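You operate a simulated robot arm through the tools that you are given. There is no shell and no other tool. Be economical: measure what you need, move in short steps, check, and stop when the job is done.

You run a simulated two-armed robot. Do the job below in one go: nothing can be reset, and whatever is moved stays where it is left.

## Task
Dust the grey stand: switch it off, unplug unit 8, lift it down, wipe.
Fine: hold the unit while its plug comes out; plug on the small mat, unit on the wide mat, felt pad back.

The check looks at the end state, three seconds after you hand in, the way a careful person would. Anything else that was tipped, shoved, dropped, spilled or broken makes it a failure.

## Robot
Two 7-joint arms with two-finger parallel grippers on one trunk, on a base that drives. Base frame: it is fixed to the floor where the robot stands at the start and does not move with it; the origin is under the middle of the robot, x ahead of it, y to its left, z up. Lengths are in mm, angles in degrees, forces in N, time in s.
The left shoulder is at the start at [70, 133, 1276], the right one opposite. With the tool pointing down near the work surface each hand reaches from about 100 to 600 mm from the robot's upright axis, wherever it stands, measured 20 degrees to its own side. Places, roughly: stand switch [500, 0, 800]; small mat top [400, -200, 800]; wide mat top [700, 900, 800]; dust [600, -100, 900]. Payload 1.57 kg a hand.
The TCP of each hand is the grasp point between the finger pads, 30 mm short of the fingertips. In the tool frame z runs along the fingers and y along their closing line. The gripper opens to 80 mm. The fingers are 17 mm wide and 12 mm thick; the gripper's body (40 by 82 mm) begins 80 mm behind the TCP.
Orientation is that of the tool frame in the base frame, as a unit quaternion [x, y, z, w]. With the fingers straight down and closing along the base's y, the tool's x points along the base's -x, its y along +y and its z along -z.

## Interface
- The arms move only by the tool apply_moves. It takes "left_motion", "right_motion" or both (then of equal length, played together; a hand with none holds still); each is a list of rows, each an object (a shift or turn left out is 0, a gripper value left out holds the last) with "xyz": the shift along the base's x, y, z in units of 25 mm (1.0 is 25 mm), a list of three; "turn": the turn, a rotation vector about the base's x, y, z in units of 8 degrees (1.0 is 8 degrees), a list of three; "jaw": the finger opening in mm, from 0 to 80. In form: [{"xyz": [dx, dy, dz], "turn": [rx, ry, rz], "jaw": jaw}, ...]. A call has 1 to 8 rows; each row shifts and turns the commanded pose from where the row before left it. A call with a number of a shift or a turn outside -1 to 1 is refused whole. Rows are played at 5 a second. More than 50 mm and 8.6 degrees between two rows, or a gripper value outside its range, and nothing of the call is played. A pose out of reach is approached as far as the arm can. The call stops where the force on the tool passes 40 N (or 10 N more than at its start, if that is more) or the arm is blocked; 0.2 s more then pass. The fingers move at their own pace (about 153 mm/s each) and stop on an object; they squeeze with about 26 N. The grip force told is the motor's: it shows also when the fingers shut on nothing. Time passes only in rows, and 0.2 s behind the last, so rows that do not move let the fingers close. It gives the time, the measured TCP pose, the force on the tool (base axes), the opening and the grip force at its end, in the units of the frame above (readings bear some noise).
- Cameras (640 x 400 px; columns grow to the right, rows downward): "scene" is now at [115.9, -13, 1475.3]; the picture's right is [-0.10, -0.99, 0.00], its down [-0.78, 0.08, -0.62] and it looks along [0.62, -0.06, -0.78] (base axes); focal length 253 px, centre (320, 200). "left" rides on the left gripper at [72, 7, -122] in its tool frame; the picture's right is [-0.09, 1.00, 0.00], its down [-0.84, -0.08, -0.54] and it looks along [-0.54, -0.05, 0.84] (tool axes); focal length 238 px, centre (320, 200). "right" rides on the right gripper at [72, -7, -122] in its tool frame; the picture's right is [0.09, 1.00, 0.00], its down [-0.84, 0.08, -0.54] and it looks along [-0.54, 0.05, 0.84] (tool axes); focal length 238 px, centre (320, 200). There is no depth. A picture from a camera that has moved, and an enlarged one, comes with that camera's place and axes in the base frame and with its lens. The place of the scene camera against the robot may be out by one fixed shift of up to 18 mm in any direction.
- get_image(camera): a new picture of that camera. The clock stands still meanwhile.
- slide_trunk(by): slides the trunk up (or, below 0, down) by that many mm; the arms and the scene camera ride with it, the base frame stays. It gives what a move gives, with no picture.
- drive_base(legs): drives the robot by 1 to 6 legs, each [ahead, left, turn to the left] in mm, mm and degrees, along the robot's own axes; the way and the turn of a leg run together, so that a leg with both is an arc; at most 1500 mm and 180 degrees a leg. The arms and the cameras ride along, it lands a little off, and it stops where it bumps. It gives what a move gives.
- turn_head(pan, tilt): turns the head with the scene camera to pan (to the left, within 86 degrees either way) and tilt (down, from -29 to 69), counted from straight ahead of the robot. It gives what a move gives.
- close_up(camera, box): a new picture of the part [left, top, right, bottom] of that camera's present view, enlarged. The clock stands still meanwhile.
- finish_job(): hands the job in; it is judged then, once.

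Work in short steps. Places have to be worked out from the pictures, the camera data and where the tool is seen: move nearer, look again, correct. Check each grasp and each placing, and mend what went wrong. You have 120 turns and 92 pictures in all, those below and enlarged ones among them. Open the grippers and draw the arms clear of the work before you hand the job in, unless the task says otherwise; then end with one line.

The tools are called as name(argument=value, ...) on one line, values as JSON. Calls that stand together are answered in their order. apply_moves: Moves the arms, as the interface text tells. Its arguments: {"type":"object","properties":{"left_motion":{"type":"array","items":{"type":"object","properties":{"xyz":{"type":"array","items":{"type":"number"}},"turn":{"type":"array","items":{"type":"number"}},"jaw":{"type":"number"}}}},"right_motion":{"type":"array","items":{"type":"object","properties":{"xyz":{"type":"array","items":{"type":"number"}},"turn":{"type":"array","items":{"type":"number"}},"jaw":{"type":"number"}}}}},"required":[]} The other tools are called the same way: slide_trunk (by) slides the trunk up or down; drive_base (legs) drives the base; turn_head (pan, tilt) turns the head that bears the scene camera; get_image (camera) takes a picture; close_up (camera, box) takes an enlarged picture of a part of a camera's view; finish_job () hands the job in.

At the start:

```text
time: 0.0
left_tool_pos: [386.3, 50.9, 1204.2]
left_orientation: [-0.001, 1.0, 0.001, -0.001]
left_contact_force: [-0.1, -0.8, -1.5]
left_width: 79.8
left_grasp_force: 0.0
right_tool_pos: [438.5, -246.6, 1130.3]
right_orientation: [0.0, 1.0, 0.0, 0.0]
right_contact_force: [0.2, 0.2, 0.5]
right_width: 79.9
right_grasp_force: 0.0
trunk travel left (down, up): [-850.0, 90.0]
robot x, y, heading: [-1.2, 0.4, -0.3]
head pan, tilt: [-5.8, 51.7]
```

scene: 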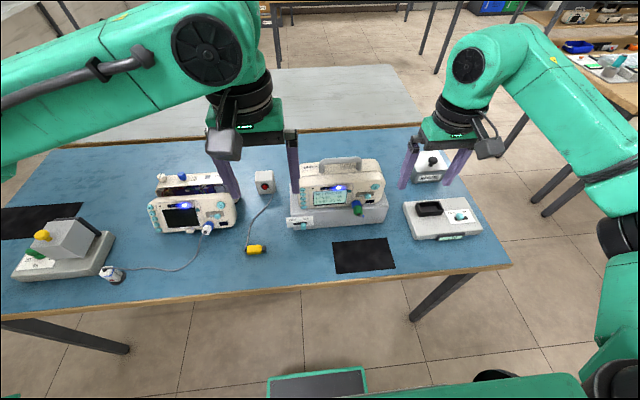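
right: 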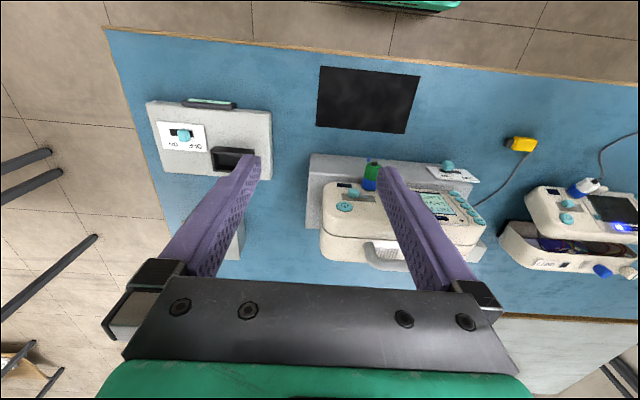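
left: 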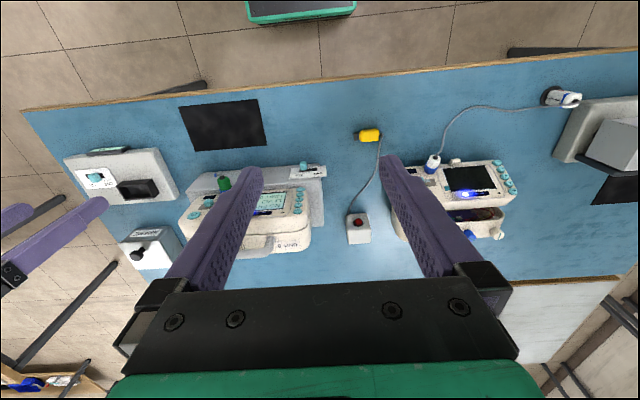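

I start with enlarged views of the stand area and the surroundings to identify the stand, the switch, the plug and the felt pad.

close_up(camera="scene", box=[270, 140, 500, 284])

close_up(camera="left", box=[50, 90, 350, 278])

close_up(camera="scene", box=[0, 150, 280, 325])

close_up(camera="right", box=[130, 50, 540, 306])

```text
2.78 times, centred on (385, 212) of scene
camera zoom: at [115.9, -13.0, 1475.3], right [-0.1, -0.99, 0.0], down [-0.78, 0.08, -0.62], along [0.62, -0.06, -0.78], focal length 702 px, centre (139, 167)
```

zoom: 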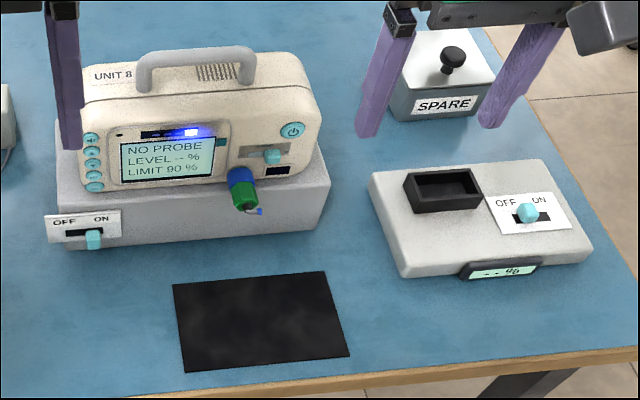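

```text
2.13 times, centred on (200, 184) of left
camera zoom: at [314.6, 56.7, 1327.0], right [0.09, 1.0, 0.0], down [0.84, -0.08, 0.54], along [0.54, -0.05, -0.84], focal length 507 px, centre (575, 234)
```

zoom: 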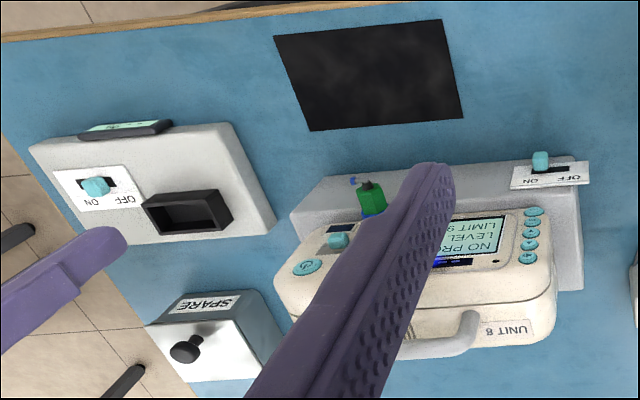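

```text
2.29 times, centred on (140, 238) of scene
camera zoom: at [115.9, -13.0, 1475.3], right [-0.1, -0.99, 0.0], down [-0.78, 0.08, -0.62], along [0.62, -0.06, -0.78], focal length 578 px, centre (731, 114)
```

zoom: 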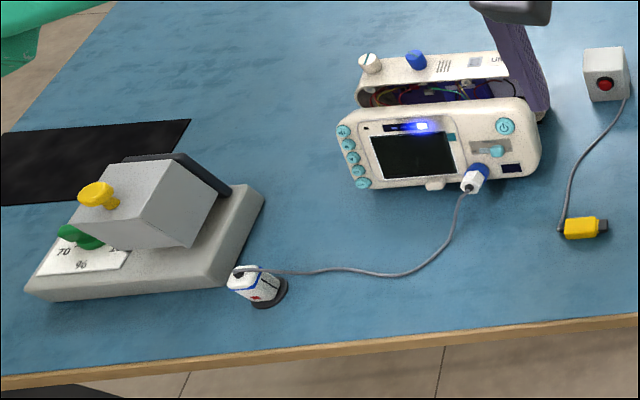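

```text
1.56 times, centred on (335, 178) of right
camera zoom: at [366.9, -253.4, 1252.8], right [-0.09, 1.0, 0.0], down [0.84, 0.08, 0.54], along [0.54, 0.05, -0.84], focal length 372 px, centre (297, 234)
```

zoom: 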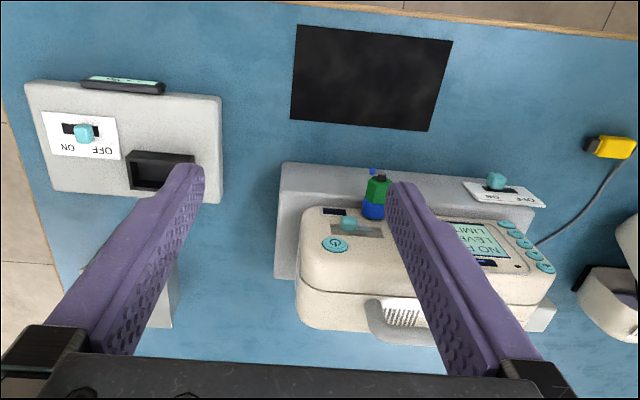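

The stand sits under Unit 8 with its switch on ON at front left; the green plug is in the unit's blue socket. I haven't found the felt pad, so I turn the head to look right and left.

turn_head(pan=-45, tilt=35)

get_image(camera="scene")

turn_head(pan=50, tilt=40)

get_image(camera="scene")

```text
time: 1.1
left_tool_pos: [387.8, 49.8, 1205.4]
left_orientation: [-0.001, 1.0, 0.0, -0.001]
left_contact_force: [-0.4, -0.4, 0.3]
left_width: 80.1
left_grasp_force: 0.0
right_tool_pos: [437.9, -246.6, 1129.9]
right_orientation: [0.0, 1.0, 0.001, -0.001]
right_contact_force: [-1.0, 0.2, 0.8]
right_width: 79.9
right_grasp_force: 0.1
trunk travel left (down, up): [-850.0, 90.0]
robot x, y, heading: [0.3, -0.1, -0.1]
head pan, tilt: [-45.0, 35.0]
```

```text
84 pictures are left
camera scene: at [103.2, -67.5, 1499.2], right [-0.71, -0.71, 0.0], down [-0.41, 0.41, -0.82], along [0.58, -0.58, -0.57], focal length 253 px, centre (320, 200)
```

scene: 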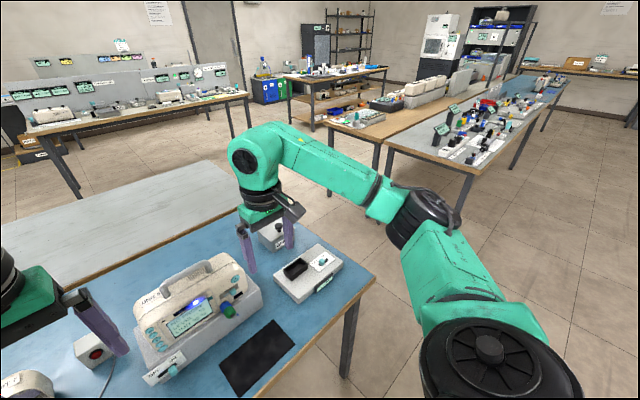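

```text
time: 2.8
left_tool_pos: [385.5, 49.1, 1205.6]
left_orientation: [-0.001, 1.0, 0.0, -0.001]
left_contact_force: [0.3, -0.5, 0.3]
left_width: 80.1
left_grasp_force: 0.1
right_tool_pos: [439.3, -247.3, 1129.9]
right_orientation: [0.0, 1.0, 0.0, 0.0]
right_contact_force: [-0.3, 1.6, 0.6]
right_width: 79.8
right_grasp_force: 0.1
trunk travel left (down, up): [-850.0, 90.0]
robot x, y, heading: [1.2, -0.0, 0.0]
head pan, tilt: [50.0, 40.0]
```

```text
83 pictures are left
camera scene: at [95.6, 59.7, 1491.7], right [0.77, -0.64, 0.0], down [-0.41, -0.49, -0.77], along [0.49, 0.59, -0.64], focal length 253 px, centre (320, 200)
```

scene: 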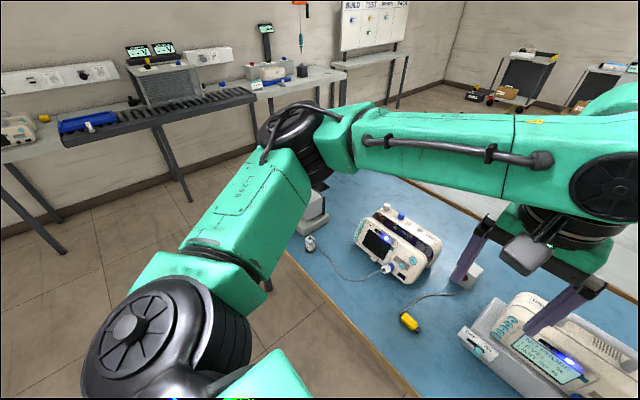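

Nothing pad-like is obvious yet. I move the right hand over the right-hand device/SPARE block to look at them from above, and turn the head back.

turn_head(pan=-6, tilt=50)

apply_moves(right_motion=[{"xyz": [0.7, -1, 0]}, {"xyz": [0.7, -1, 0]}, {"xyz": [0.7, -1, 0]}, {"xyz": [0.7, -1, 0]}, {"xyz": [0.7, -1, 0]}, {"xyz": [0.7, -1, 0]}, {"xyz": [0.7, -1, 0]}, {"xyz": [0.5, -1, 0]}], left_motion=[{"xyz": [-1, 1, 0]}, {"xyz": [-1, 1, 0]}, {"xyz": [-1, 1, 0]}, {"xyz": [0, 1, 0]}, {"xyz": [0, 1, 0]}, {"xyz": [0, 1, 0]}, {"xyz": [0, 1, 0]}, {"xyz": [0, 1, 0]}])

get_image(camera="right")

get_image(camera="scene")

get_image(camera="left")

```text
time: 4.0
left_tool_pos: [386.6, 49.6, 1204.6]
left_orientation: [-0.001, 1.0, 0.0, -0.001]
left_contact_force: [0.7, -0.1, 0.0]
left_width: 80.0
left_grasp_force: 0.1
right_tool_pos: [437.6, -246.8, 1129.8]
right_orientation: [0.0, 1.0, 0.0, 0.0]
right_contact_force: [-0.6, -0.6, 0.3]
right_width: 79.8
right_grasp_force: 0.1
trunk travel left (down, up): [-850.0, 90.0]
robot x, y, heading: [-0.6, -0.1, 0.2]
head pan, tilt: [-6.0, 50.0]
```

```text
time: 5.8
left_tool_pos: [308.0, 251.8, 1203.6]
left_orientation: [0.0, 1.0, -0.001, 0.0]
left_contact_force: [-0.4, -0.6, 1.1]
left_width: 79.9
left_grasp_force: 0.1
right_tool_pos: [495.3, -329.4, 1130.1]
right_orientation: [0.0, 1.0, -0.001, 0.0]
right_contact_force: [0.1, 0.0, 0.3]
right_width: 80.3
right_grasp_force: 0.1
right hand out of reach, approached as far as the arm can: row 4, 5, 6, 7, 8
trunk travel left (down, up): [-850.0, 90.0]
robot x, y, heading: [-1.0, -0.3, -0.1]
head pan, tilt: [-6.0, 50.0]
```

```text
82 pictures are left
camera right: at [422.8, -335.6, 1252.9], right [-0.09, 1.0, 0.0], down [0.84, 0.08, 0.54], along [0.54, 0.05, -0.84], focal length 238 px, centre (320, 200)
```

right: 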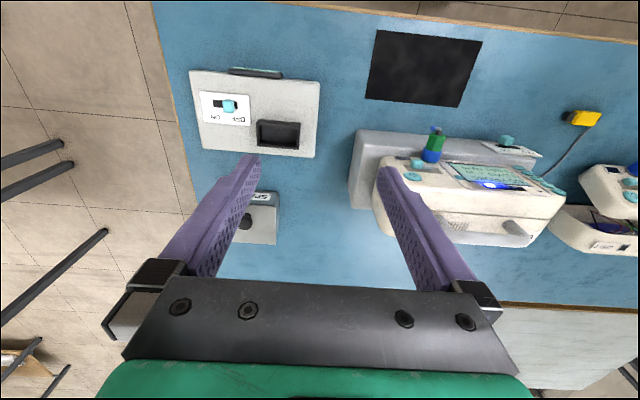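

```text
81 pictures are left
camera scene: at [116.6, -12.1, 1477.6], right [-0.1, -0.99, 0.0], down [-0.76, 0.08, -0.64], along [0.64, -0.07, -0.77], focal length 253 px, centre (320, 200)
```

scene: 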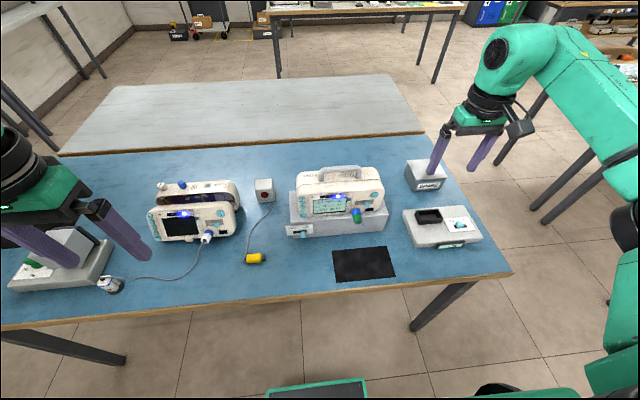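

```text
80 pictures are left
camera left: at [236.6, 258.9, 1326.2], right [0.09, 1.0, 0.0], down [0.84, -0.08, 0.54], along [0.54, -0.05, -0.84], focal length 238 px, centre (320, 200)
```

left: 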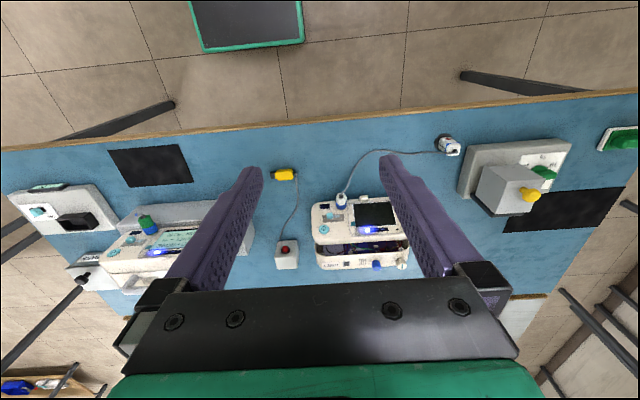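

Two things need identifying: the SPARE block with the knob and a green object at the far left. I zoom in on both.

close_up(camera="left", box=[440, 110, 640, 235])

close_up(camera="scene", box=[390, 150, 500, 260])

close_up(camera="right", box=[340, 100, 560, 238])

```text
3.20 times, centred on (540, 172) of left
camera zoom: at [236.6, 258.9, 1326.2], right [0.09, 1.0, 0.0], down [0.84, -0.08, 0.54], along [0.54, -0.05, -0.84], focal length 763 px, centre (-384, 288)
```

zoom: 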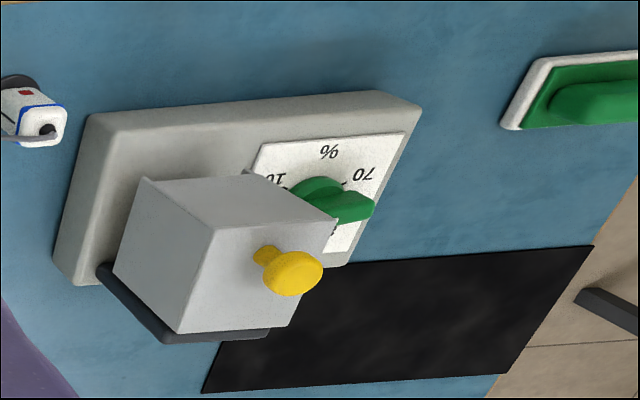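

```text
3.64 times, centred on (445, 205) of scene
camera zoom: at [116.6, -12.1, 1477.6], right [-0.1, -0.99, 0.0], down [-0.76, 0.08, -0.64], along [0.64, -0.07, -0.77], focal length 919 px, centre (-134, 182)
```

zoom: 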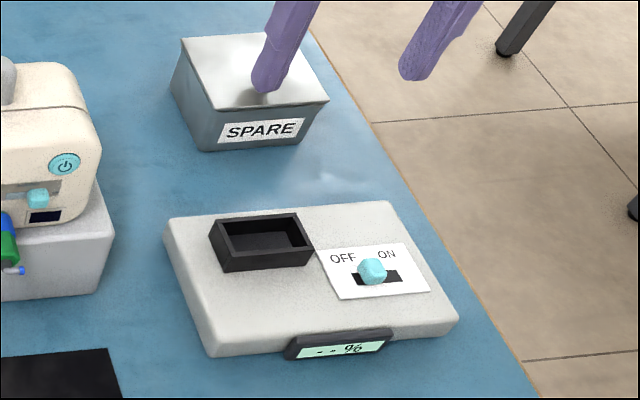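

```text
2.90 times, centred on (450, 169) of right
camera zoom: at [422.8, -335.6, 1252.9], right [-0.09, 1.0, 0.0], down [0.84, 0.08, 0.54], along [0.54, 0.05, -0.84], focal length 691 px, centre (-57, 290)
```

zoom: 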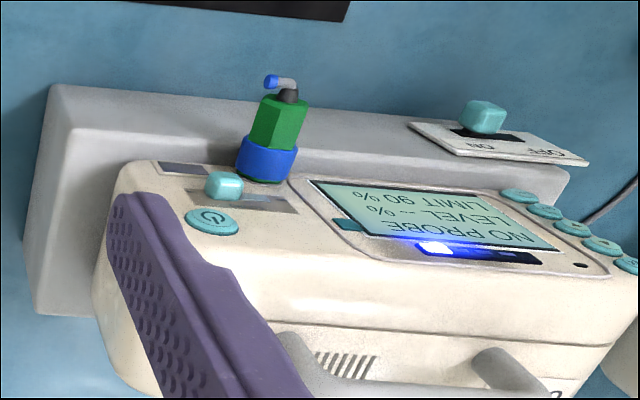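

The green felt pad sits in a white tray at the far left (about [473, 930]). The stand's knob triangulates to about [528, 0, 852], on ON, and OFF lies to +y. I bring the left hand in front of it to look closely.

apply_moves(left_motion=[{"xyz": [0.6, -1, 0]}, {"xyz": [0.6, -1, 0]}, {"xyz": [0.6, -1, -0.6]}, {"xyz": [0.6, -1, -0.6]}, {"xyz": [0.6, -1, -0.6]}, {"xyz": [0.6, -1, -0.6]}, {"xyz": [0.6, -1, -0.6]}, {"xyz": [0.6, -1, -0.6]}])

apply_moves(left_motion=[{"xyz": [0.6, -1, -1]}, {"xyz": [0.6, -1, -1]}, {"xyz": [0.6, -0.5, -1]}, {"xyz": [0.4, -0.2, -1], "jaw": 40}])

get_image(camera="left")

```text
time: 7.6
left_tool_pos: [435.5, 48.9, 1113.2]
left_orientation: [-0.001, 1.0, 0.001, -0.001]
left_contact_force: [0.6, 0.8, 0.4]
left_width: 80.1
left_grasp_force: 0.1
right_tool_pos: [497.2, -331.6, 1129.9]
right_orientation: [0.0, 1.0, 0.0, -0.001]
right_contact_force: [-0.1, -0.1, -0.2]
right_width: 79.8
right_grasp_force: 0.0
trunk travel left (down, up): [-850.0, 90.0]
robot x, y, heading: [-0.2, -1.8, 0.1]
head pan, tilt: [-6.0, 50.0]
```

```text
time: 8.6
left_tool_pos: [487.8, -20.8, 1015.2]
left_orientation: [0.0, 1.0, 0.001, -0.001]
left_contact_force: [-0.4, 0.7, -0.2]
left_width: 40.3
left_grasp_force: 0.0
right_tool_pos: [495.7, -331.4, 1129.1]
right_orientation: [0.0, 1.0, -0.001, 0.0]
right_contact_force: [0.1, -0.2, -0.1]
right_width: 80.1
right_grasp_force: 0.2
trunk travel left (down, up): [-850.0, 90.0]
robot x, y, heading: [0.0, -0.9, -0.1]
head pan, tilt: [-6.0, 50.0]
```

```text
76 pictures are left
camera left: at [415.8, -13.0, 1137.2], right [0.09, 1.0, 0.0], down [0.84, -0.08, 0.54], along [0.54, -0.05, -0.84], focal length 238 px, centre (320, 200)
```

left: 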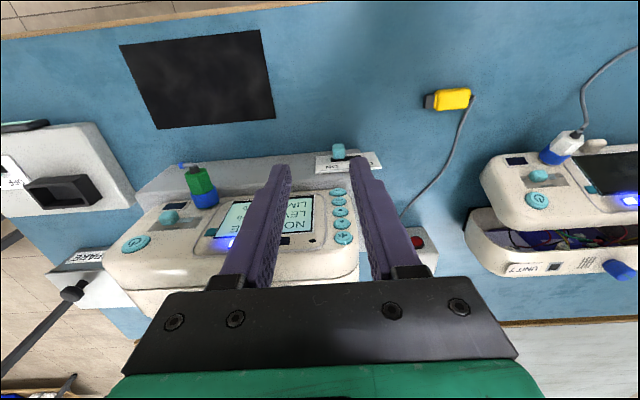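

close_up(camera="left", box=[270, 110, 430, 210])

close_up(camera="scene", box=[270, 150, 410, 250])

```text
4.00 times, centred on (350, 160) of left
camera zoom: at [415.8, -13.0, 1137.2], right [0.09, 1.0, 0.0], down [0.84, -0.08, 0.54], along [0.54, -0.05, -0.84], focal length 953 px, centre (200, 360)
```

zoom: 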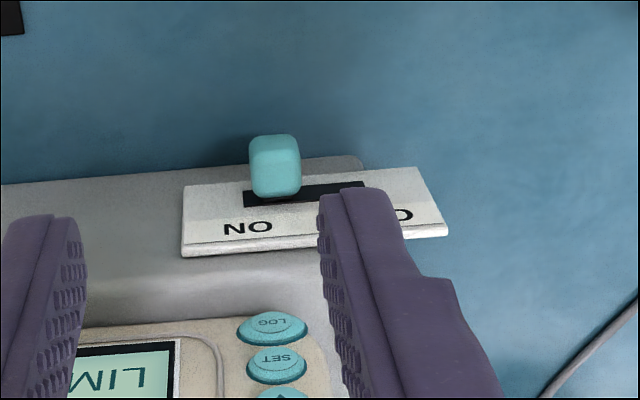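

```text
4.00 times, centred on (340, 200) of scene
camera zoom: at [118.0, -13.7, 1477.5], right [-0.1, -0.99, 0.0], down [-0.76, 0.08, -0.64], along [0.64, -0.07, -0.77], focal length 1011 px, centre (240, 200)
```

zoom: 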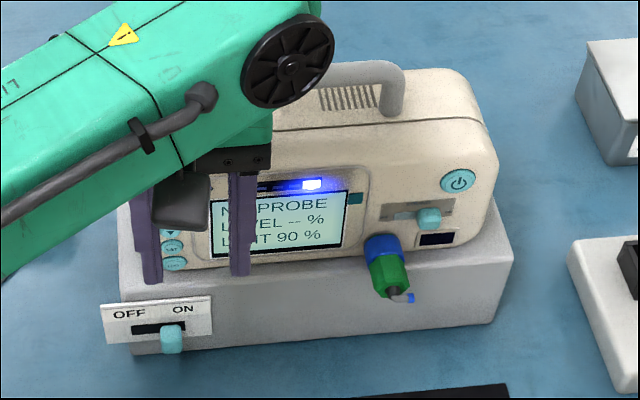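

The plate is nearly vertical, the knob protrudes toward the robot. I'll close the left fingers, lower them just right of the knob (y≈-36), and look before pushing to +y.

apply_moves(left_motion=[{"xyz": [0.5, -0.6, 0], "jaw": 0}, {"xyz": [0.5, 0, -0.5]}, {"xyz": [0, 0, -1]}, {"xyz": [0, 0, -1]}, {"xyz": [0, 0, -1]}, {"xyz": [0, 0, -1]}, {"xyz": [0, 0, -0.9]}])

get_image(camera="left")

close_up(camera="scene", box=[260, 180, 400, 280])

```text
time: 10.2
left_tool_pos: [512.1, -32.1, 878.6]
left_orientation: [0.0, 1.0, -0.001, -0.001]
left_contact_force: [0.9, -0.8, 0.3]
left_width: 0.0
left_grasp_force: 20.8
right_tool_pos: [494.8, -332.1, 1129.4]
right_orientation: [0.0, 1.0, 0.001, 0.0]
right_contact_force: [-0.7, 0.1, 0.3]
right_width: 80.0
right_grasp_force: 0.2
trunk travel left (down, up): [-850.0, 90.0]
robot x, y, heading: [0.1, -0.7, -0.1]
head pan, tilt: [-6.0, 50.0]
```

```text
73 pictures are left
camera left: at [440.2, -26.3, 1000.6], right [0.09, 1.0, 0.0], down [0.84, -0.08, 0.54], along [0.54, -0.05, -0.84], focal length 238 px, centre (320, 200)
```

left: 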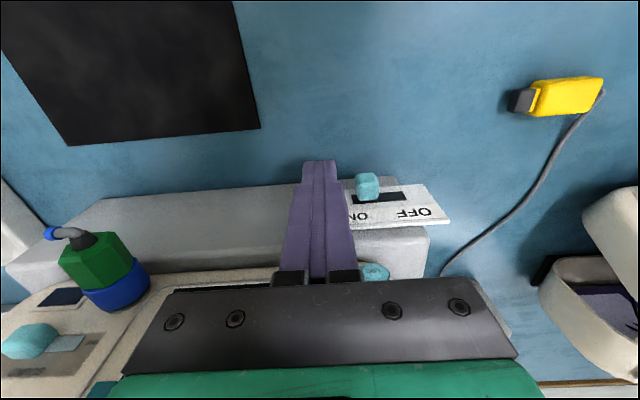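

```text
4.00 times, centred on (330, 230) of scene
camera zoom: at [117.6, -14.0, 1477.5], right [-0.1, -0.99, 0.0], down [-0.76, 0.08, -0.64], along [0.64, -0.07, -0.77], focal length 1011 px, centre (280, 80)
```

zoom: 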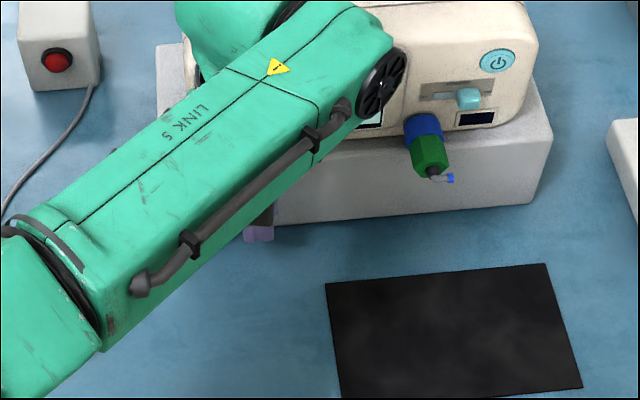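

Finger tip is at z≈848, x 503–521; knob at [528, 0, 850], plate face ≈540. I shift 8 mm ahead and 7 down, then push left in small rows.

apply_moves(left_motion=[{"xyz": [0.32, 0, -0.28]}, {"xyz": [0, 0.3, 0]}, {"xyz": [0, 0.3, 0]}, {"xyz": [0, 0.3, 0]}, {"xyz": [0, 0.2, 0]}])

close_up(camera="left", box=[240, 130, 480, 280])

```text
time: 11.4
left_tool_pos: [519.6, -4.0, 872.2]
left_orientation: [-0.002, 1.0, 0.0, 0.0]
left_contact_force: [-0.7, -0.5, 0.5]
left_width: 0.0
left_grasp_force: 21.1
right_tool_pos: [495.2, -329.9, 1130.8]
right_orientation: [0.0, 1.0, 0.0, 0.001]
right_contact_force: [0.4, -0.2, 0.9]
right_width: 80.2
right_grasp_force: 0.1
trunk travel left (down, up): [-850.0, 90.0]
robot x, y, heading: [0.9, 1.8, -0.1]
head pan, tilt: [-6.0, 50.0]
```

```text
2.67 times, centred on (360, 205) of left
camera zoom: at [448.3, 1.7, 995.0], right [0.09, 1.0, 0.0], down [0.84, -0.08, 0.54], along [0.54, -0.05, -0.84], focal length 636 px, centre (213, 187)
```

zoom: 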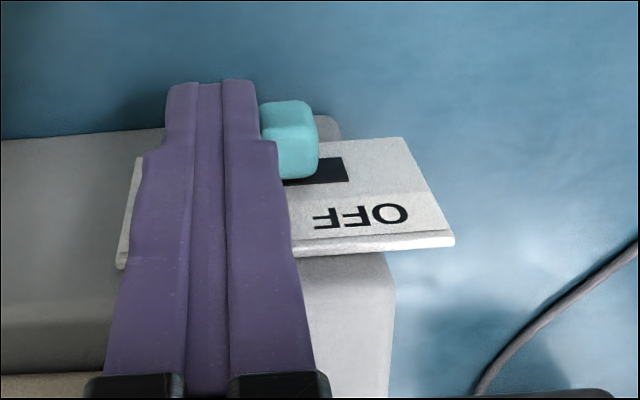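

The knob moves with the finger; about 8 mm of slot remain, so I go on in small rows.

apply_moves(left_motion=[{"xyz": [0, 0.12, 0]}, {"xyz": [0, 0.12, 0]}, {"xyz": [0, 0.08, 0]}])

close_up(camera="left", box=[240, 130, 480, 280])

```text
time: 12.2
left_tool_pos: [521.1, 0.6, 871.8]
left_orientation: [0.0, 1.0, 0.0, 0.0]
left_contact_force: [3.1, -7.0, 0.9]
left_width: 0.2
left_grasp_force: 21.6
right_tool_pos: [495.4, -333.4, 1128.0]
right_orientation: [0.001, 1.0, 0.001, 0.0]
right_contact_force: [-0.4, 0.1, 0.2]
right_width: 80.1
right_grasp_force: 0.1
trunk travel left (down, up): [-850.0, 90.0]
robot x, y, heading: [2.1, 1.0, -0.3]
head pan, tilt: [-6.0, 50.0]
```

```text
2.67 times, centred on (360, 205) of left
camera zoom: at [448.3, 7.1, 994.5], right [0.09, 1.0, 0.0], down [0.84, -0.08, 0.54], along [0.54, -0.05, -0.84], focal length 636 px, centre (213, 187)
```

zoom: 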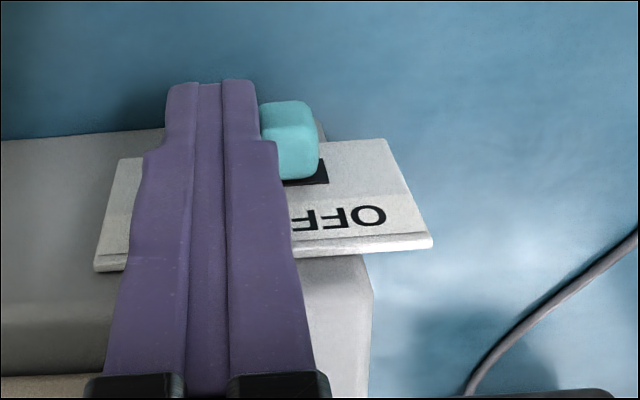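

A 7 N reaction shows the end stop; I back off and raise the left hand clear, then check the switch.

apply_moves(left_motion=[{"xyz": [0, -0.4, 0]}, {"xyz": [-1, 0, 0]}, {"xyz": [-1, 0, 1]}, {"xyz": [-1, 0.5, 1]}, {"xyz": [-1, 1, 1]}, {"xyz": [-1, 1, 1]}, {"xyz": [-1, 1, 1]}, {"xyz": [-1, 1, 1]}])

apply_moves(left_motion=[{"xyz": [0, 1, 1], "jaw": 80}, {"xyz": [0, 1, 1]}, {"xyz": [0, 1, 0]}, {"xyz": [0, 1, 0]}])

close_up(camera="scene", box=[270, 150, 410, 250])

```text
time: 14.0
left_tool_pos: [340.8, 107.5, 1022.5]
left_orientation: [0.0, 1.0, 0.001, 0.0]
left_contact_force: [0.6, 0.2, -0.3]
left_width: 0.0
left_grasp_force: 21.4
right_tool_pos: [493.9, -329.2, 1129.9]
right_orientation: [0.001, 1.0, -0.001, 0.001]
right_contact_force: [-0.3, 0.5, 0.0]
right_width: 80.2
right_grasp_force: 0.1
trunk travel left (down, up): [-850.0, 90.0]
robot x, y, heading: [-1.9, 0.4, 0.0]
head pan, tilt: [-6.0, 50.0]
```

```text
time: 15.0
left_tool_pos: [344.5, 206.5, 1072.1]
left_orientation: [0.0, 1.0, -0.001, 0.0]
left_contact_force: [-0.8, 0.0, -1.1]
left_width: 80.0
left_grasp_force: 0.0
right_tool_pos: [495.5, -329.0, 1129.7]
right_orientation: [-0.001, 1.0, -0.001, 0.0]
right_contact_force: [-0.2, -0.1, 0.2]
right_width: 80.0
right_grasp_force: 0.1
trunk travel left (down, up): [-850.0, 90.0]
robot x, y, heading: [0.0, 3.7, -0.3]
head pan, tilt: [-6.0, 50.0]
```

```text
4.00 times, centred on (340, 200) of scene
camera zoom: at [116.7, -12.4, 1477.6], right [-0.1, -0.99, 0.0], down [-0.76, 0.08, -0.64], along [0.64, -0.07, -0.77], focal length 1011 px, centre (240, 200)
```

zoom: 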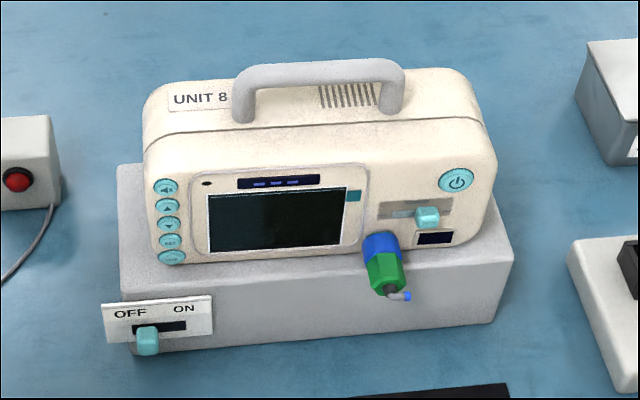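

Switch is on OFF and the display is dark. The plug triangulates to [525, -154, 912] with its axis along -x; handle at roughly [620, -120, 1005], too far for the left arm, so I drive 140 mm ahead (base is low, z≈235, and goes under the table).

drive_base(legs=[[140, 0, 0]])

turn_head(pan=-10, tilt=60)

get_image(camera="scene")

```text
time: 16.4
left_tool_pos: [482.2, 206.9, 1074.0]
left_orientation: [-0.001, 1.0, 0.001, 0.001]
left_contact_force: [-0.4, 0.1, 0.5]
left_width: 80.0
left_grasp_force: 0.0
right_tool_pos: [631.6, -329.6, 1130.5]
right_orientation: [0.0, 1.0, 0.0, 0.001]
right_contact_force: [0.1, -0.1, -0.2]
right_width: 79.9
right_grasp_force: 0.0
trunk travel left (down, up): [-850.0, 90.0]
robot x, y, heading: [141.3, -3.9, -0.1]
head pan, tilt: [-6.0, 50.0]
```

```text
time: 17.1
left_tool_pos: [484.4, 206.0, 1072.6]
left_orientation: [0.0, 1.0, 0.0, -0.001]
left_contact_force: [-0.4, -1.1, -0.6]
left_width: 80.0
left_grasp_force: 0.1
right_tool_pos: [634.5, -329.7, 1130.1]
right_orientation: [0.001, 1.0, 0.0, 0.001]
right_contact_force: [0.5, 0.4, -0.6]
right_width: 80.2
right_grasp_force: 0.0
trunk travel left (down, up): [-850.0, 90.0]
robot x, y, heading: [142.9, 5.7, -0.0]
head pan, tilt: [-10.0, 60.0]
```

```text
68 pictures are left
camera scene: at [246.2, -16.7, 1465.0], right [-0.17, -0.98, 0.0], down [-0.85, 0.15, -0.5], along [0.49, -0.09, -0.87], focal length 253 px, centre (320, 200)
```

scene: 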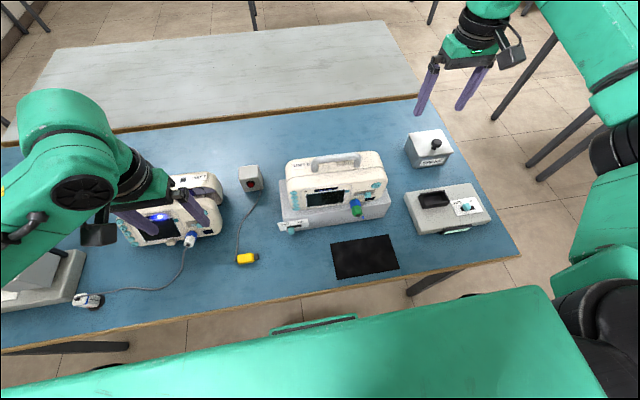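

All clear. Now I turn the left hand by -90° about z (camera toward +y) while bringing it above and left of the handle for a look.

apply_moves(left_motion=[{"xyz": [0.3, -0.4, 0.7], "turn": [0, 0, -1]}, {"xyz": [0.3, -0.4, 0.7], "turn": [0, 0, -1]}, {"xyz": [0.3, -0.4, 0.7], "turn": [0, 0, -1]}, {"xyz": [0.5, -0.8, 0.7], "turn": [0, 0, -1]}, {"xyz": [0.5, -0.8, 0], "turn": [0, 0, -1]}, {"xyz": [0.5, -0.8, 0], "turn": [0, 0, -1]}, {"xyz": [0.5, -0.8, 0], "turn": [0, 0, -1]}, {"xyz": [0.5, -0.8, 0], "turn": [0, 0, -1]}])

apply_moves(left_motion=[{"xyz": [0.5, -0.8, 0], "turn": [0, 0, -1]}, {"xyz": [0.5, -0.8, 0], "turn": [0, 0, -1]}, {"xyz": [0.5, -0.8, 0], "turn": [0, 0, -1]}, {"xyz": [0.5, -0.8, 0], "turn": [0, 0, -0.25]}])

get_image(camera="left")

```text
time: 18.9
left_tool_pos: [571.2, 75.9, 1142.8]
left_orientation: [0.53, 0.848, 0.0, -0.001]
left_contact_force: [-0.4, 0.4, -0.7]
left_width: 79.9
left_grasp_force: 0.1
right_tool_pos: [636.7, -330.3, 1128.9]
right_orientation: [0.0, 1.0, 0.001, 0.0]
right_contact_force: [0.0, -0.5, 0.6]
right_width: 80.0
right_grasp_force: 0.2
trunk travel left (down, up): [-850.0, 90.0]
robot x, y, heading: [134.9, -1.4, 0.2]
head pan, tilt: [-10.0, 60.0]
```

```text
time: 19.9
left_tool_pos: [618.8, -4.2, 1144.8]
left_orientation: [0.707, 0.707, 0.001, 0.0]
left_contact_force: [-0.1, 0.2, 0.4]
left_width: 80.1
left_grasp_force: 0.1
right_tool_pos: [635.0, -330.9, 1129.6]
right_orientation: [0.0, 1.0, 0.001, 0.0]
right_contact_force: [-0.1, -0.5, 0.2]
right_width: 80.2
right_grasp_force: 0.1
trunk travel left (down, up): [-850.0, 90.0]
robot x, y, heading: [139.3, 2.0, 0.2]
head pan, tilt: [-10.0, 60.0]
```

```text
67 pictures are left
camera left: at [625.6, 67.7, 1267.0], right [1.0, -0.09, 0.0], down [-0.08, -0.84, 0.54], along [-0.05, -0.54, -0.84], focal length 238 px, centre (320, 200)
```

left: 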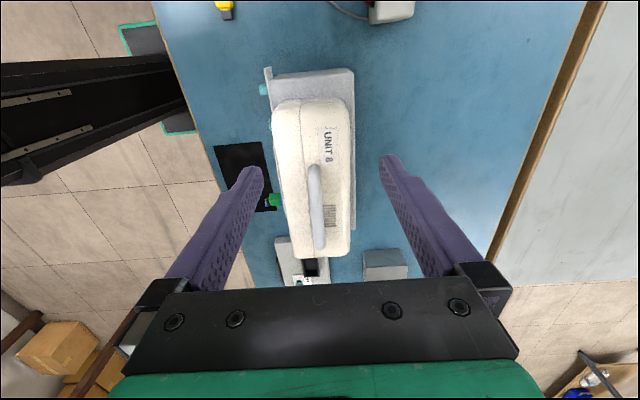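

The bar lies along y at x≈604, centred at y≈-117, z≈1010. I go lower and nearer to fix its height.

apply_moves(left_motion=[{"xyz": [-0.3, -0.9, -0.8]}, {"xyz": [-0.3, -0.9, -0.8]}, {"xyz": [0, -0.9, -0.8]}, {"xyz": [0, -0.9, -0.8]}])

get_image(camera="left")

close_up(camera="scene", box=[260, 120, 420, 240])

```text
time: 20.9
left_tool_pos: [603.5, -93.2, 1062.2]
left_orientation: [0.706, 0.708, 0.001, 0.0]
left_contact_force: [0.0, -0.1, -0.1]
left_width: 79.7
left_grasp_force: 0.1
right_tool_pos: [634.8, -330.1, 1129.5]
right_orientation: [0.001, 1.0, 0.001, 0.0]
right_contact_force: [-0.2, 0.4, 0.1]
right_width: 79.8
right_grasp_force: 0.0
trunk travel left (down, up): [-850.0, 90.0]
robot x, y, heading: [140.0, -0.7, 0.2]
head pan, tilt: [-10.0, 60.0]
```

```text
66 pictures are left
camera left: at [610.1, -21.3, 1185.5], right [1.0, -0.09, 0.0], down [-0.08, -0.84, 0.54], along [-0.05, -0.54, -0.84], focal length 238 px, centre (320, 200)
```

left: 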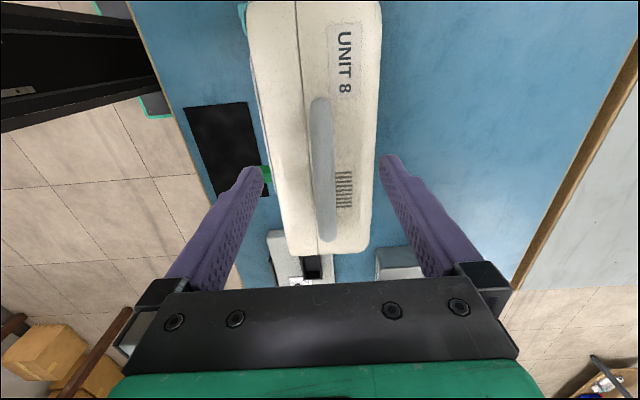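

```text
3.33 times, centred on (340, 180) of scene
camera zoom: at [245.9, -18.3, 1465.0], right [-0.17, -0.98, 0.0], down [-0.85, 0.15, -0.5], along [0.49, -0.09, -0.87], focal length 842 px, centre (253, 267)
```

zoom: 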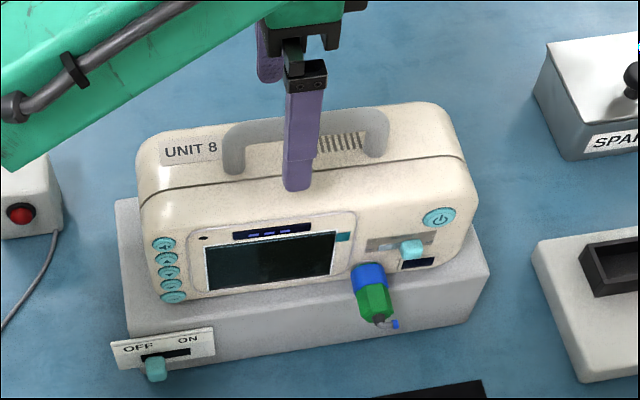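

Handle: x≈604.5, y -52…-180, z≈1009. I centre the left hand at y=-116 and lower to z≈1015.

apply_moves(left_motion=[{"xyz": [0.04, -0.9, 0]}, {"xyz": [0, 0, -0.6]}, {"xyz": [0, 0, -0.6]}, {"xyz": [0, 0, -0.6]}])

get_image(camera="left")

close_up(camera="scene", box=[260, 120, 420, 240])

```text
time: 21.9
left_tool_pos: [603.9, -115.8, 1026.6]
left_orientation: [0.707, 0.708, 0.003, 0.005]
left_contact_force: [-7.2, 3.9, 20.8]
left_width: 79.9
left_grasp_force: 0.0
right_tool_pos: [632.0, -329.0, 1131.6]
right_orientation: [0.0, 1.0, -0.001, 0.002]
right_contact_force: [0.0, -0.3, -0.4]
right_width: 80.2
right_grasp_force: 0.1
trunk travel left (down, up): [-850.0, 90.0]
robot x, y, heading: [136.7, 1.5, 0.1]
head pan, tilt: [-10.0, 60.0]
stopped in row 4 (left hand): the force on the tool passed its limit (the readings are from after the stop); the commanded pose is now the measured one
```

```text
64 pictures are left
camera left: at [609.6, -42.8, 1148.6], right [1.0, -0.09, 0.01], down [-0.08, -0.84, 0.54], along [-0.04, -0.54, -0.84], focal length 238 px, centre (320, 200)
```

left: 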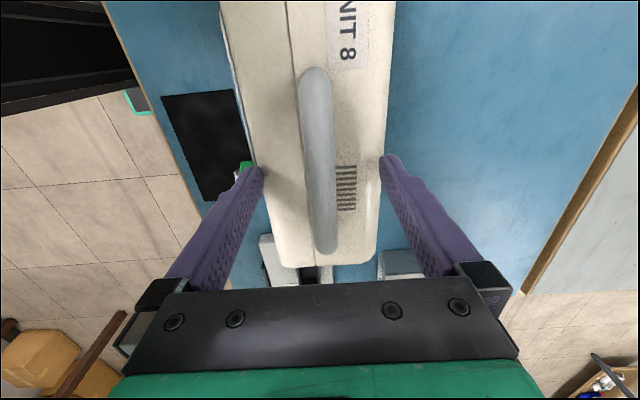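

```text
3.33 times, centred on (340, 180) of scene
camera zoom: at [241.8, -15.4, 1465.3], right [-0.17, -0.99, 0.0], down [-0.85, 0.15, -0.5], along [0.49, -0.09, -0.86], focal length 842 px, centre (253, 267)
```

zoom: 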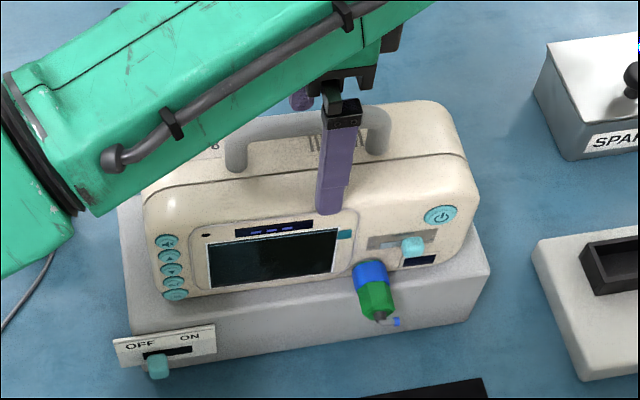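

The front finger tip touched the unit's front top edge (tips z≈996, 21 N; nothing moved). I lift slightly, narrow the jaw to 36 so the tips sit close to the bar, then lower gently again.

apply_moves(left_motion=[{"xyz": [0, 0, 0.4]}, {"xyz": [0, 0, 0], "jaw": 36}, {"xyz": [0, 0, 0]}, {"xyz": [0, 0, -0.2]}, {"xyz": [0, 0, -0.2]}, {"xyz": [0, 0, -0.1]}])

get_image(camera="left")

```text
time: 23.3
left_tool_pos: [604.4, -117.3, 1025.6]
left_orientation: [0.707, 0.707, 0.003, 0.008]
left_contact_force: [4.2, -1.1, 31.5]
left_width: 32.3
left_grasp_force: 0.1
right_tool_pos: [632.7, -328.8, 1132.9]
right_orientation: [0.001, 1.0, -0.001, 0.001]
right_contact_force: [-0.6, 0.1, 0.5]
right_width: 79.9
right_grasp_force: 0.0
trunk travel left (down, up): [-850.0, 90.0]
robot x, y, heading: [140.3, -1.4, 0.2]
head pan, tilt: [-10.0, 60.0]
```

```text
62 pictures are left
camera left: at [609.7, -43.2, 1148.2], right [1.0, -0.09, 0.02], down [-0.09, -0.83, 0.55], along [-0.04, -0.55, -0.84], focal length 238 px, centre (320, 200)
```

left: 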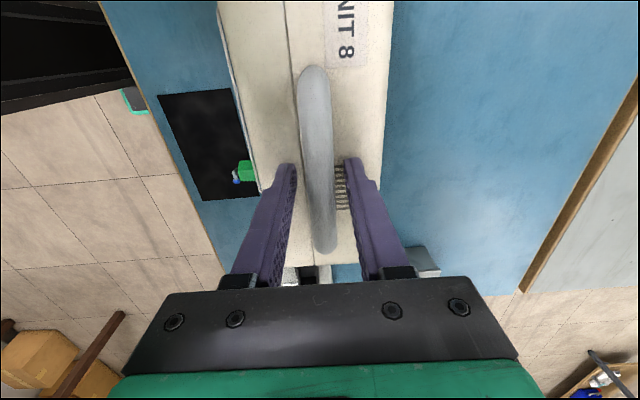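

Top of the unit is at about z=995 here. I rise 6 mm to unload and close on the bar.

apply_moves(left_motion=[{"xyz": [0, 0, 0.3]}, {"xyz": [0, 0, 0], "jaw": 0}, {"xyz": [0, 0, 0]}, {"xyz": [0, 0, 0]}])

get_image(camera="left")

```text
time: 24.3
left_tool_pos: [608.3, -115.4, 1028.5]
left_orientation: [0.706, 0.708, 0.002, 0.002]
left_contact_force: [-0.2, 0.0, -0.6]
left_width: 15.5
left_grasp_force: 26.3
right_tool_pos: [637.0, -330.4, 1129.7]
right_orientation: [0.0, 1.0, 0.0, -0.001]
right_contact_force: [-0.5, -0.2, -0.4]
right_width: 79.8
right_grasp_force: 0.1
trunk travel left (down, up): [-850.0, 90.0]
robot x, y, heading: [139.0, -2.2, 0.2]
head pan, tilt: [-10.0, 60.0]
```

```text
61 pictures are left
camera left: at [613.9, -44.0, 1150.4], right [1.0, -0.09, 0.01], down [-0.08, -0.84, 0.54], along [-0.04, -0.54, -0.84], focal length 238 px, centre (320, 200)
```

left: 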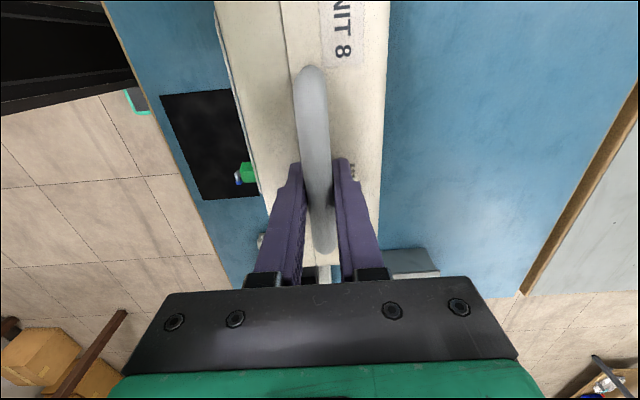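

The handle is held (15.5 mm, 26 N). Next the right hand comes back and round in front of the plug, tilted 24° so its body leans to -y away from the left arm.

apply_moves(right_motion=[{"xyz": [-1, 0, 0]}, {"xyz": [-1, 0, 0]}, {"xyz": [-1, 0, -0.5]}, {"xyz": [-1, 0.2, -0.5]}, {"xyz": [-1, 0.5, -0.5], "turn": [1, 0, 0]}, {"xyz": [-0.5, 0.8, -0.8], "turn": [1, 0, 0]}, {"xyz": [0, 0.8, -0.8], "turn": [1, 0, 0], "jaw": 60}, {"xyz": [0, 0.8, -0.8]}])

get_image(camera="right")

```text
time: 26.1
left_tool_pos: [608.9, -115.9, 1028.4]
left_orientation: [0.707, 0.707, 0.001, 0.003]
left_contact_force: [-0.5, 0.3, -9.5]
left_width: 15.5
left_grasp_force: 26.6
right_tool_pos: [499.6, -252.8, 1031.4]
right_orientation: [0.0, 0.978, 0.208, 0.0]
right_contact_force: [-0.6, -0.4, -0.1]
right_width: 59.9
right_grasp_force: 0.1
trunk travel left (down, up): [-850.0, 90.0]
robot x, y, heading: [137.2, 0.9, 0.1]
head pan, tilt: [-10.0, 60.0]
```

```text
60 pictures are left
camera right: at [428.7, -308.0, 1139.8], right [-0.09, 0.91, 0.41], down [0.84, -0.15, 0.53], along [0.54, 0.39, -0.75], focal length 238 px, centre (320, 200)
```

right: 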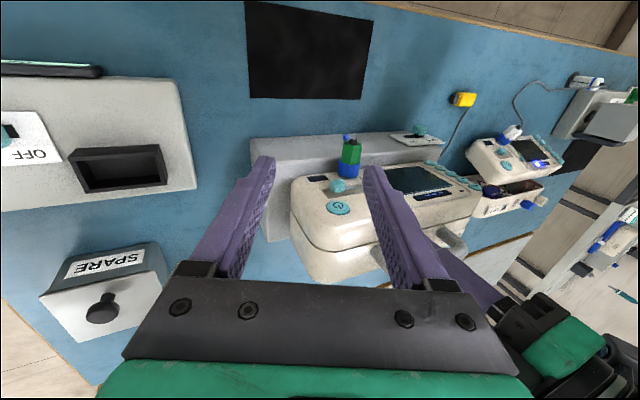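

close_up(camera="right", box=[300, 110, 420, 200])

```text
4.44 times, centred on (360, 155) of right
camera zoom: at [428.7, -308.0, 1139.8], right [-0.09, 0.91, 0.41], down [0.84, -0.15, 0.53], along [0.54, 0.39, -0.75], focal length 1059 px, centre (142, 400)
```

zoom: 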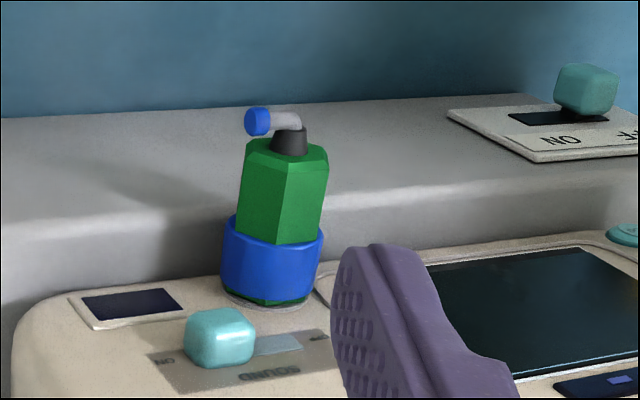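

The green hex plug body is centred at ≈[528, -154, 912] with a blue collar behind it. I align and come down along the tool axis, stopping short for a look.

apply_moves(right_motion=[{"xyz": [0.5, 0.9, 0]}, {"xyz": [0.54, 0.97, 0]}, {"xyz": [0, 0.35, -0.79]}, {"xyz": [0, 0.35, -0.79]}, {"xyz": [0, 0.35, -0.79]}, {"xyz": [0, 0.35, -0.79]}])

get_image(camera="right")

```text
time: 27.5
left_tool_pos: [608.5, -116.4, 1027.3]
left_orientation: [0.707, 0.708, 0.001, 0.003]
left_contact_force: [0.8, -0.7, -9.0]
left_width: 16.1
left_grasp_force: 26.0
right_tool_pos: [523.6, -170.6, 952.0]
right_orientation: [0.0, 0.978, 0.208, -0.001]
right_contact_force: [0.7, 0.3, 0.3]
right_width: 59.8
right_grasp_force: 0.0
trunk travel left (down, up): [-850.0, 90.0]
robot x, y, heading: [138.1, 5.0, 0.0]
head pan, tilt: [-10.0, 60.0]
```

```text
58 pictures are left
camera right: at [452.9, -226.0, 1061.0], right [-0.09, 0.91, 0.41], down [0.84, -0.15, 0.53], along [0.54, 0.39, -0.75], focal length 238 px, centre (320, 200)
```

right: 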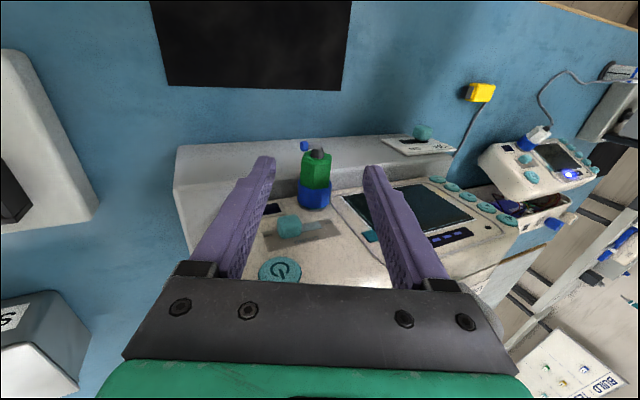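

Plug is centred between the fingers; I go the last 40 mm and close.

apply_moves(right_motion=[{"xyz": [0.16, 0.33, -0.74]}, {"xyz": [0, 0.32, -0.74]}, {"xyz": [0, 0, 0], "jaw": 0}, {"xyz": [0, 0, 0]}, {"xyz": [0, 0, 0]}])

get_image(camera="right")

```text
time: 28.1
left_tool_pos: [608.6, -112.2, 1028.9]
left_orientation: [0.703, 0.711, 0.005, 0.002]
left_contact_force: [3.2, 1.5, -3.7]
left_width: 15.8
left_grasp_force: 25.5
right_tool_pos: [531.9, -156.1, 927.8]
right_orientation: [-0.001, 0.978, 0.21, 0.008]
right_contact_force: [-4.4, 0.2, 6.7]
right_width: 60.1
right_grasp_force: 0.0
trunk travel left (down, up): [-850.0, 90.0]
robot x, y, heading: [137.9, -1.5, 0.1]
head pan, tilt: [-10.0, 60.0]
stopped in row 2 (right hand): the force on the tool passed its limit (the readings are from after the stop); the commanded pose is now the measured one
```

```text
57 pictures are left
camera right: at [458.8, -212.1, 1035.4], right [-0.1, 0.91, 0.41], down [0.83, -0.15, 0.54], along [0.55, 0.39, -0.74], focal length 238 px, centre (320, 200)
```

right: 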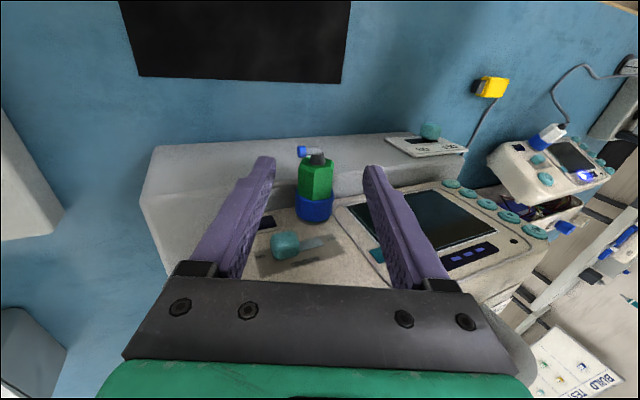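

Something stopped the right hand at z≈928 (fingers still open). I look from the scene camera before doing anything.

close_up(camera="scene", box=[260, 100, 440, 240])

close_up(camera="right", box=[200, 120, 400, 250])

```text
2.86 times, centred on (350, 170) of scene
camera zoom: at [244.6, -16.1, 1465.2], right [-0.17, -0.98, 0.0], down [-0.85, 0.15, -0.5], along [0.49, -0.09, -0.87], focal length 722 px, centre (234, 286)
```

zoom: 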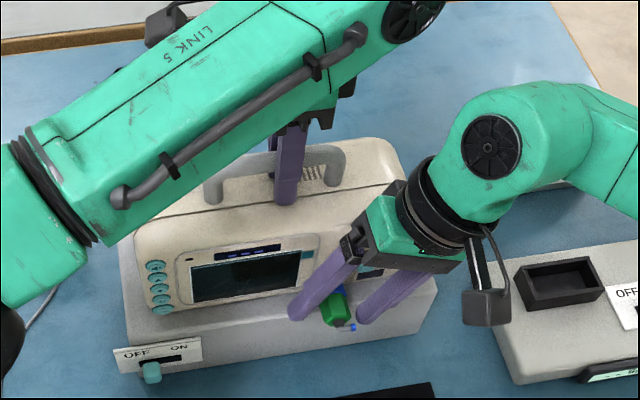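

```text
3.08 times, centred on (300, 185) of right
camera zoom: at [458.8, -212.1, 1035.4], right [-0.1, 0.91, 0.41], down [0.83, -0.15, 0.54], along [0.55, 0.39, -0.74], focal length 733 px, centre (382, 246)
```

zoom: 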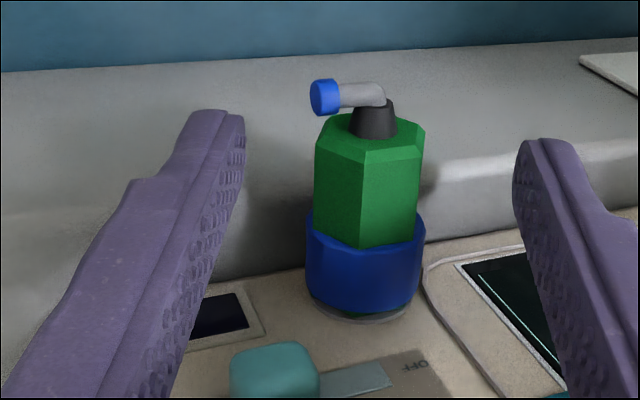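

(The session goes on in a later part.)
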